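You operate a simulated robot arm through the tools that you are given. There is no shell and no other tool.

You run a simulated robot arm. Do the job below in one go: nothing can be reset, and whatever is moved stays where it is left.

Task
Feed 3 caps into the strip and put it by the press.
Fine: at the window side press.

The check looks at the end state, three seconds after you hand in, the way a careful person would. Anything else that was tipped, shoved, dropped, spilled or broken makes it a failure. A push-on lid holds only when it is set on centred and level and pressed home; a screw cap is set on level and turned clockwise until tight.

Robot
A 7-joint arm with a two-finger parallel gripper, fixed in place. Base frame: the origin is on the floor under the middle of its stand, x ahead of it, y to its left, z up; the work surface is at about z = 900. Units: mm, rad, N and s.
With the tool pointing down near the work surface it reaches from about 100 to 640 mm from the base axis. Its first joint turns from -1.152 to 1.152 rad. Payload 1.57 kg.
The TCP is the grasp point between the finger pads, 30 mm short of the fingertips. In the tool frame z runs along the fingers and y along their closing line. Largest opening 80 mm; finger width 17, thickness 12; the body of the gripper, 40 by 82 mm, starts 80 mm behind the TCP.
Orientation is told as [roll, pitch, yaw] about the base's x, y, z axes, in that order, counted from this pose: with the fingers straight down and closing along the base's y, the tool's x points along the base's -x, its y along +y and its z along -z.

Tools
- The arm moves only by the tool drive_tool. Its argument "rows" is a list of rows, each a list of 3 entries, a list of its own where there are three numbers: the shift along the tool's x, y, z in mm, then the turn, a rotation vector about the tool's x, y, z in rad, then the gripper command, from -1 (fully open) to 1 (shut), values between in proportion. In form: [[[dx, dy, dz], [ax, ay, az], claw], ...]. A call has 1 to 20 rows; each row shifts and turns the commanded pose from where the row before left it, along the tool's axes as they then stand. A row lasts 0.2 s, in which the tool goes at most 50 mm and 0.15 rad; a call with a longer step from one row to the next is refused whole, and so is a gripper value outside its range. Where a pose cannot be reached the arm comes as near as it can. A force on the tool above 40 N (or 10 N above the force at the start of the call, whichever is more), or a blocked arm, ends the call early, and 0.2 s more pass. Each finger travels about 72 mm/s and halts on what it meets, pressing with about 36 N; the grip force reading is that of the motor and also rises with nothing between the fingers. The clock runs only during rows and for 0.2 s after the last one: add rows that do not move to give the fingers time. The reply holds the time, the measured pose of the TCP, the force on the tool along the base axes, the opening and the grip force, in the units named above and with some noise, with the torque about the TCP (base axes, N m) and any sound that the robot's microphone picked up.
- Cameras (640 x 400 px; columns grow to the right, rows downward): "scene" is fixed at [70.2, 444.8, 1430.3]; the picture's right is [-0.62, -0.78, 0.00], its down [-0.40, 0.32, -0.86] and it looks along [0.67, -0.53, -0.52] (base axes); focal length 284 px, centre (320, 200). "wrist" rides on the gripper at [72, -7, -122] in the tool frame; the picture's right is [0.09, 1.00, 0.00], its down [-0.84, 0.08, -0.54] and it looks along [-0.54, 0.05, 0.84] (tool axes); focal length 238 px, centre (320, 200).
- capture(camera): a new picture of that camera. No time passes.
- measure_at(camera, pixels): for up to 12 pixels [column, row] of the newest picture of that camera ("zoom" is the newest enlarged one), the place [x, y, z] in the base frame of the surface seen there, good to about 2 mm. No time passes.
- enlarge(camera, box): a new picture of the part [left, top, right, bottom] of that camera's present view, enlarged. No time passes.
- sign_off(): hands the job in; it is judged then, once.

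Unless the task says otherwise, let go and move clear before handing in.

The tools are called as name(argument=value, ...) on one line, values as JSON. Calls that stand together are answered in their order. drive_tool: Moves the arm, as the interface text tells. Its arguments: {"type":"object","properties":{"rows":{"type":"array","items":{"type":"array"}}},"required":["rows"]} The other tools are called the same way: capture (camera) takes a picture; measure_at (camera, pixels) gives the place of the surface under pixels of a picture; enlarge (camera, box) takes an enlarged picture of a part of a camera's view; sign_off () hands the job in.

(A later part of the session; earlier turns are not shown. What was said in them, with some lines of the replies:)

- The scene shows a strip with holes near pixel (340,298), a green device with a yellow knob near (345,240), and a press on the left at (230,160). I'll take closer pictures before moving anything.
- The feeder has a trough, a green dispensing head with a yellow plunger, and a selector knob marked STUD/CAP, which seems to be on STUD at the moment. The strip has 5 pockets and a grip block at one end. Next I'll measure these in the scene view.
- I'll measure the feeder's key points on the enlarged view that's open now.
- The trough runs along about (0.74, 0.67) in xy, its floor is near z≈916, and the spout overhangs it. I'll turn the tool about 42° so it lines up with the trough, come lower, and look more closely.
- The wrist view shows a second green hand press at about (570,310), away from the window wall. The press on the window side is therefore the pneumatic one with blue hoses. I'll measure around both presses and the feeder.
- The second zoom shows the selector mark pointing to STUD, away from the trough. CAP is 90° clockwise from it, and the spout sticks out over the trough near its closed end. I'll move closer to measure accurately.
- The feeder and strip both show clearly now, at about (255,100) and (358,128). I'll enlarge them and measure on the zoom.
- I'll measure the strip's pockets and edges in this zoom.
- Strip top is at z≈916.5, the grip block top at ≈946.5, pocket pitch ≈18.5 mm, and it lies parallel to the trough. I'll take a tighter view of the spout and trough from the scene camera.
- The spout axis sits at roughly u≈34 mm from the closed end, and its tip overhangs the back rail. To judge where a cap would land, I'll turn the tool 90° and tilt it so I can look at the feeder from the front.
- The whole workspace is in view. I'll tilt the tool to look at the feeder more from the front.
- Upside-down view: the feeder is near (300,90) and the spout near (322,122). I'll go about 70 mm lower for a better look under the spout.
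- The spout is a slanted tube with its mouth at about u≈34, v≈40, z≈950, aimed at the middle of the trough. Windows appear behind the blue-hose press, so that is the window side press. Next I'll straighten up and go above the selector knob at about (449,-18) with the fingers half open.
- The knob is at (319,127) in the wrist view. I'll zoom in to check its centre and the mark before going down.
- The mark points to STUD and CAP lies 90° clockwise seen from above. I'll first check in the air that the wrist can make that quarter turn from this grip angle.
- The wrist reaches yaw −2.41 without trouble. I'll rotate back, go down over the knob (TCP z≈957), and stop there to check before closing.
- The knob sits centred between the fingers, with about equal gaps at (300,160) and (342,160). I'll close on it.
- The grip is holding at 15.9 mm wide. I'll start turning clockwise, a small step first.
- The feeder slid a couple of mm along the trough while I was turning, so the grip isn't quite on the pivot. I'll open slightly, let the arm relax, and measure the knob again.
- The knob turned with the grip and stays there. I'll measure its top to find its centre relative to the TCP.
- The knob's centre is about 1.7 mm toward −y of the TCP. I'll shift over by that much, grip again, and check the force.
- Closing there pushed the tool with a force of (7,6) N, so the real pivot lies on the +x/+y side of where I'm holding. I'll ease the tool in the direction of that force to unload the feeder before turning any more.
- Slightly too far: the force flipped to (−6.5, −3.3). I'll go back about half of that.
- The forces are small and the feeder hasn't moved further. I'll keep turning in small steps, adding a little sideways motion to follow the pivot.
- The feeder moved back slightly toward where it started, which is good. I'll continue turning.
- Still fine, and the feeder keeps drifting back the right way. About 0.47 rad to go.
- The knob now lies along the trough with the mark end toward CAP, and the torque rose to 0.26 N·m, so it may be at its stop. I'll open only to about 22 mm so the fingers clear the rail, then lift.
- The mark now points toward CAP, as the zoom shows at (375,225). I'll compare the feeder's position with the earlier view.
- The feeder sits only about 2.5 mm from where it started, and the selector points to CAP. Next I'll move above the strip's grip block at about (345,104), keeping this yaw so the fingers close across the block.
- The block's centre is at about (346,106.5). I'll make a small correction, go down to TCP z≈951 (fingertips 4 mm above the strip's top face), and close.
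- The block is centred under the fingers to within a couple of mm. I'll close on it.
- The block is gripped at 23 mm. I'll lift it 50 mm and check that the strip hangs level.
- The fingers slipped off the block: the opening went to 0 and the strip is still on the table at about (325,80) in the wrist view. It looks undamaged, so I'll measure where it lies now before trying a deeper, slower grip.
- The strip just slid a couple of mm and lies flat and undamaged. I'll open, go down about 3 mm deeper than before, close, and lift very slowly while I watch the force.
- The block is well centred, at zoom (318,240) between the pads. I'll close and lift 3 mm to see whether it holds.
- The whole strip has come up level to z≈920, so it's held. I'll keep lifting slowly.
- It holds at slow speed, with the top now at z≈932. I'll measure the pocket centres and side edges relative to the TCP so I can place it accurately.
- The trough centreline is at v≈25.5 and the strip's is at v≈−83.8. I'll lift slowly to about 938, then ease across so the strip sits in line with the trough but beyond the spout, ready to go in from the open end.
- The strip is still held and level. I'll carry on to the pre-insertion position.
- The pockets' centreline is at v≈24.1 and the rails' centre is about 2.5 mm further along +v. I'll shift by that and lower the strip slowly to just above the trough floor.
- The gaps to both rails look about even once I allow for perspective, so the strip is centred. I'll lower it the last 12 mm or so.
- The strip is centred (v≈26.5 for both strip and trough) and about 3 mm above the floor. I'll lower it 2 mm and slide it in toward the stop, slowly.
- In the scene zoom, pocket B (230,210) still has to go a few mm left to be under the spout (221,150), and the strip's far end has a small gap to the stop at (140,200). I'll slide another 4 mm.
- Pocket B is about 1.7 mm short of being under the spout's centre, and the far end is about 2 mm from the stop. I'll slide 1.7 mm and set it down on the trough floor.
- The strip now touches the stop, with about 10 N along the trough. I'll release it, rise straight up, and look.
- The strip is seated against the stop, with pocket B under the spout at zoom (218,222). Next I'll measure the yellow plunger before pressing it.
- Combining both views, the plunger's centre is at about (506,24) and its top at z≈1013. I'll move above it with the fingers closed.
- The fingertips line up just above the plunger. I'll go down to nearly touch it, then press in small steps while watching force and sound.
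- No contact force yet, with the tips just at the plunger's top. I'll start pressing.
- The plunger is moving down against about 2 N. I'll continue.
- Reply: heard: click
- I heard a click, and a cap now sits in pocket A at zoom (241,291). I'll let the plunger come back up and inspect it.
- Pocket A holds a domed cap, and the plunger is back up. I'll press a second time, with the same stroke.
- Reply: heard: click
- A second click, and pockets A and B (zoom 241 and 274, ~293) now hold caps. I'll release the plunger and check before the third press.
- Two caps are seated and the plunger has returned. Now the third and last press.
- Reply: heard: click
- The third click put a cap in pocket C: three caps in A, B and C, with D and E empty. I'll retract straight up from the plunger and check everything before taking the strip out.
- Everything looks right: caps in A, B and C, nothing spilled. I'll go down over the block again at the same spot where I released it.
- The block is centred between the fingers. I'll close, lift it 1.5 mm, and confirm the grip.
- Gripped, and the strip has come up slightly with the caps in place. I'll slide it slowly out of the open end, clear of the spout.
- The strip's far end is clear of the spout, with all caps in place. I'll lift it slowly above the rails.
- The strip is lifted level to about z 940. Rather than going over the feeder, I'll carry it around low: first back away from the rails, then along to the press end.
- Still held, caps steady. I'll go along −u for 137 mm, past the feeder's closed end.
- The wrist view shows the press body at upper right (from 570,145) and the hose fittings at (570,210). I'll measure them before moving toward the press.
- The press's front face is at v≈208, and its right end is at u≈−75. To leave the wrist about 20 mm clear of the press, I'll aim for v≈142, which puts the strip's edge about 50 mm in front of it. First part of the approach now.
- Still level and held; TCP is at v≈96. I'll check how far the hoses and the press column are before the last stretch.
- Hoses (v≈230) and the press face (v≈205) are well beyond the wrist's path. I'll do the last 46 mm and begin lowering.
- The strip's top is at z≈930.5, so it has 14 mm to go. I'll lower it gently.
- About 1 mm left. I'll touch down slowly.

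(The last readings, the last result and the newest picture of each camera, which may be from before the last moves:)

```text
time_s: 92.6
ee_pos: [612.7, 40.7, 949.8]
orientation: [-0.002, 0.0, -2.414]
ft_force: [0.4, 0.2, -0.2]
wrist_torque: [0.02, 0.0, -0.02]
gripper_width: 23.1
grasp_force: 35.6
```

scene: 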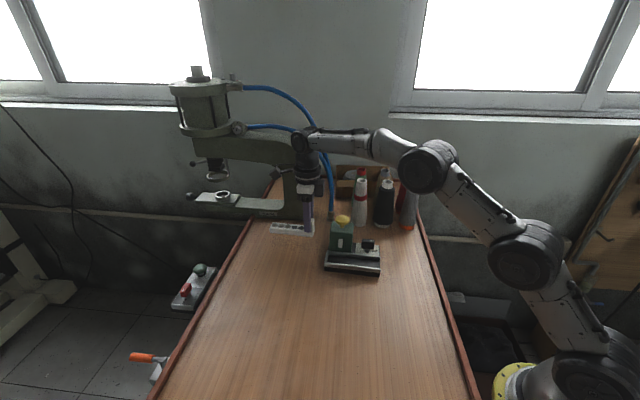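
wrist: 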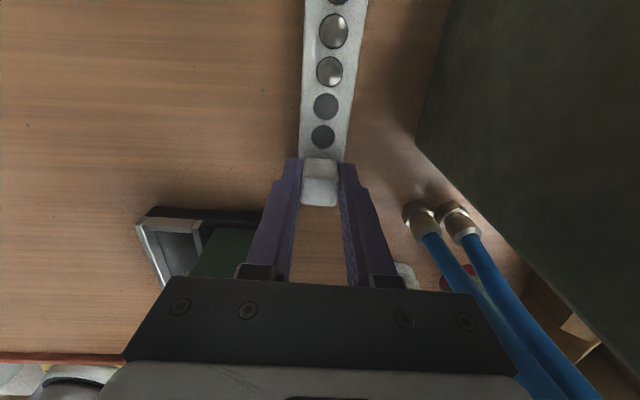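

drive_tool(rows=[[[0, 0, 0.5], [0, 0, 0], 1], [[0, 0, 0], [0, 0, 0], 1]])

capture(camera="wrist")

measure_at(camera="wrist", pixels=[[312, 100], [348, 100], [312, 40], [355, 40], [313, 10], [360, 10], [319, 190], [250, 100], [400, 100], [310, 130], [340, 130], [280, 40]])

```text
time_s: 93.2
ee_pos: [613.3, 40.1, 949.3]
orientation: [-0.002, -0.002, -2.411]
ft_force: [-0.1, -0.2, 2.3]
wrist_torque: [0.12, -0.15, 0.04]
gripper_width: 23.2
grasp_force: 34.8
```

```text
taken
```

wrist: 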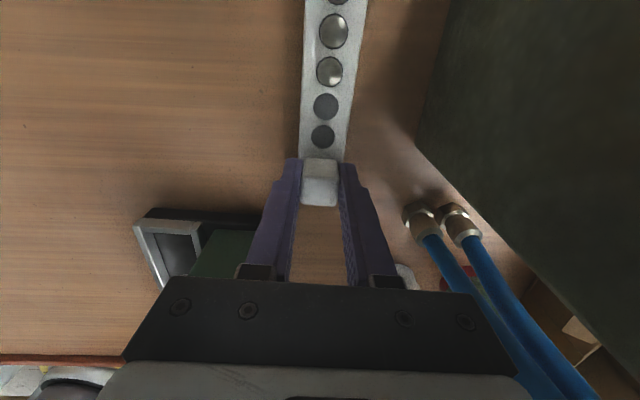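

```text
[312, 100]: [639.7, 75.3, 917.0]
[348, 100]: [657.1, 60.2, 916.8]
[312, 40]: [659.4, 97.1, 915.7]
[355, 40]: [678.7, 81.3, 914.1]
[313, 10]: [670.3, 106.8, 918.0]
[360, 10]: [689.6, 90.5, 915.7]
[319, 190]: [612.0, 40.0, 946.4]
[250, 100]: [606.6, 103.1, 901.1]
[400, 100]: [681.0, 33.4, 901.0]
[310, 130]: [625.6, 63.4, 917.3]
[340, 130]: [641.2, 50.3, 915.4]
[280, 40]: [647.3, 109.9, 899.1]
```

The strip rests on the table (2.3 N up, top at z≈916.3). I'll open gently and rise straight up.

drive_tool(rows=[[[0, 0, 0], [0, 0, 0], 0.4], [[0, 0, 0], [0, 0, 0], 0.3], [[0, 0, 0], [0, 0, 0], 0.15], [[0, 0, 0], [0, 0, 0], 0.1], [[0, 0, -4], [0, 0, 0], 0.1], [[0, 0, -10], [0, 0, 0], 0.1], [[0, 0, -20], [0, 0, 0], 0.1], [[0, 0, -25], [0, 0, 0], 0.1], [[0, 0, -25], [0, 0, 0], 0.1], [[0, 0, 0], [0, 0, 0], 0.1]])

capture(camera="wrist")

capture(camera="scene")

enlarge(camera="scene", box=[220, 160, 340, 260])

```text
time_s: 95.4
ee_pos: [612.7, 41.8, 1033.0]
orientation: [-0.003, 0.0, -2.413]
ft_force: [-0.1, -0.4, 1.0]
wrist_torque: [-0.02, 0.01, -0.01]
gripper_width: 36.3
grasp_force: 0.1
```

```text
taken
```

wrist: 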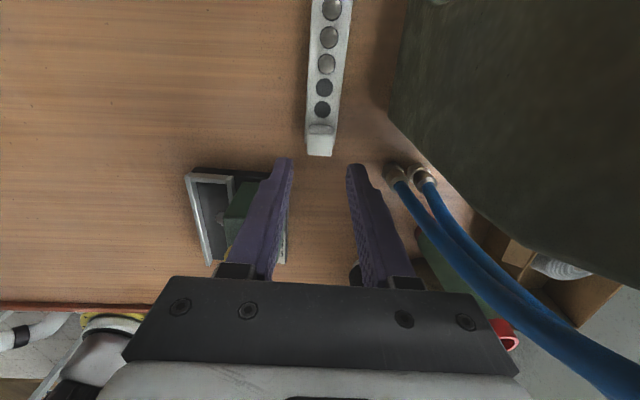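

```text
taken
```

scene: 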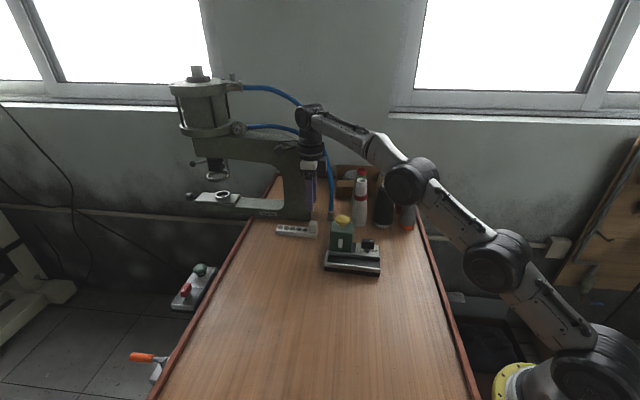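

```text
4.00 times, centred on (280, 210) of scene
```

zoom: 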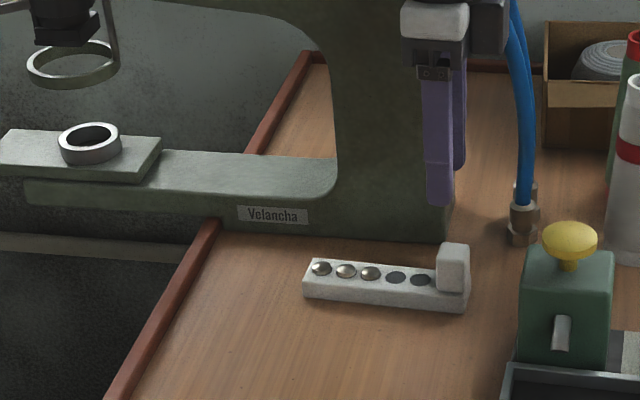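

The strip lies flat beside the press with three caps, and the gripper is clear of it. I'll rise and back away from the press, then do a final check.

drive_tool(rows=[[[0, 0, -25], [0, 0, 0], 0.1], [[0, 0, -30], [0, 0, 0], 0.1], [[0, -15, -5], [0, 0, 0], 0.1], [[0, -30, 0], [0, 0, 0], 0.1], [[0, -35, 0], [0, 0, 0], 0.1], [[0, -35, 0], [0, 0, 0], 0.1], [[-10, -35, -15], [0, 0, 0], 0.1], [[-15, -20, -25], [0, 0, 0], 0.1], [[-15, -10, -30], [0, 0, 0], 0.1], [[0, 0, 0], [0, 0, 0], 0.1]])

capture(camera="scene")

enlarge(camera="scene", box=[250, 200, 330, 250])

enlarge(camera="scene", box=[322, 230, 382, 278])

capture(camera="wrist")

```text
time_s: 97.6
ee_pos: [449.4, 146.5, 1156.2]
orientation: [-0.001, 0.0, -2.411]
ft_force: [0.3, -0.7, 0.4]
wrist_torque: [-0.03, 0.0, -0.03]
gripper_width: 35.9
grasp_force: 0.0
out of reach, approached as far as the arm can: row 1, 2
```

```text
taken
```

scene: 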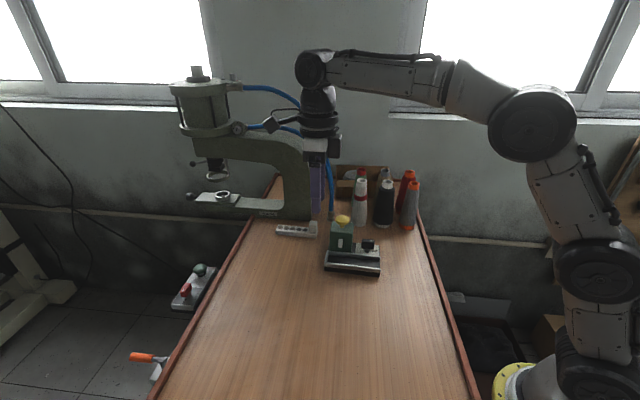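

```text
8.00 times, centred on (290, 225) of scene
```

zoom: 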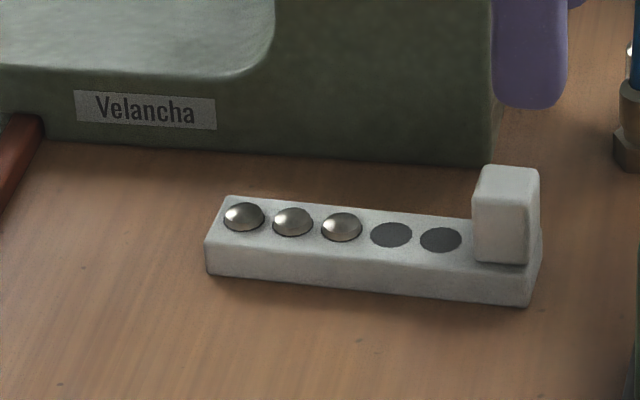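

```text
8.33 times, centred on (352, 254) of scene
```

zoom: 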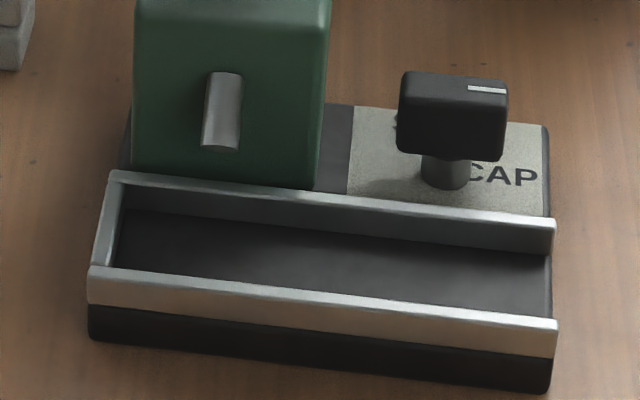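

```text
taken
```

wrist: 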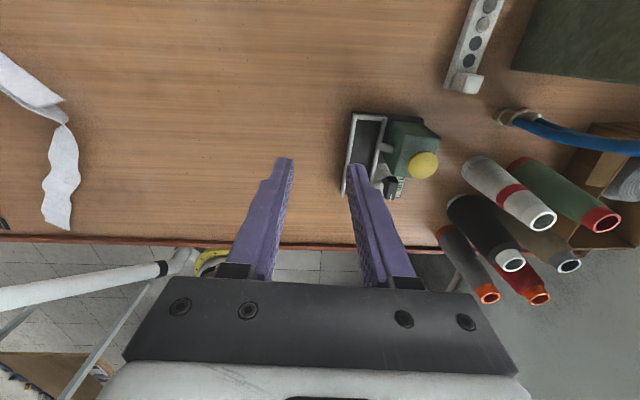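

The final pictures show the strip flat on the table in front of the blue-hose press on the window side, at zoom (370,250), with three caps and two empty pockets. The feeder is empty and upright within about 2 mm of where it began, nothing else has moved, and the arm is clear, so I'm handing in.

sign_off()

```text
The job is handed in.
```

The strip now holds three caps and lies flat on the table about 50 mm in front of the window side press, the one with the blue hoses. I've handed the job in, but no result has come back.

- **Caps:** I turned the feeder's selector from STUD to CAP and pressed the plunger three times. Each press gave one click and one cap. The three pockets at the far end are filled; the two next to the grip block are empty.
- **Placement:** I put it on the table rather than on the press itself, and kept that gap so the wrist would clear the press.
- **Feeder:** it slid about 2 mm while I turned the selector. It is upright and empty, and the selector is still on CAP.
- **Slip:** the fingers came off the grip block on the first lift. The strip stayed flat on the table and only slid a few mm, before any caps were in it.

In the last pictures nothing else had been moved or spilled, and the arm was clear of the strip and the press.
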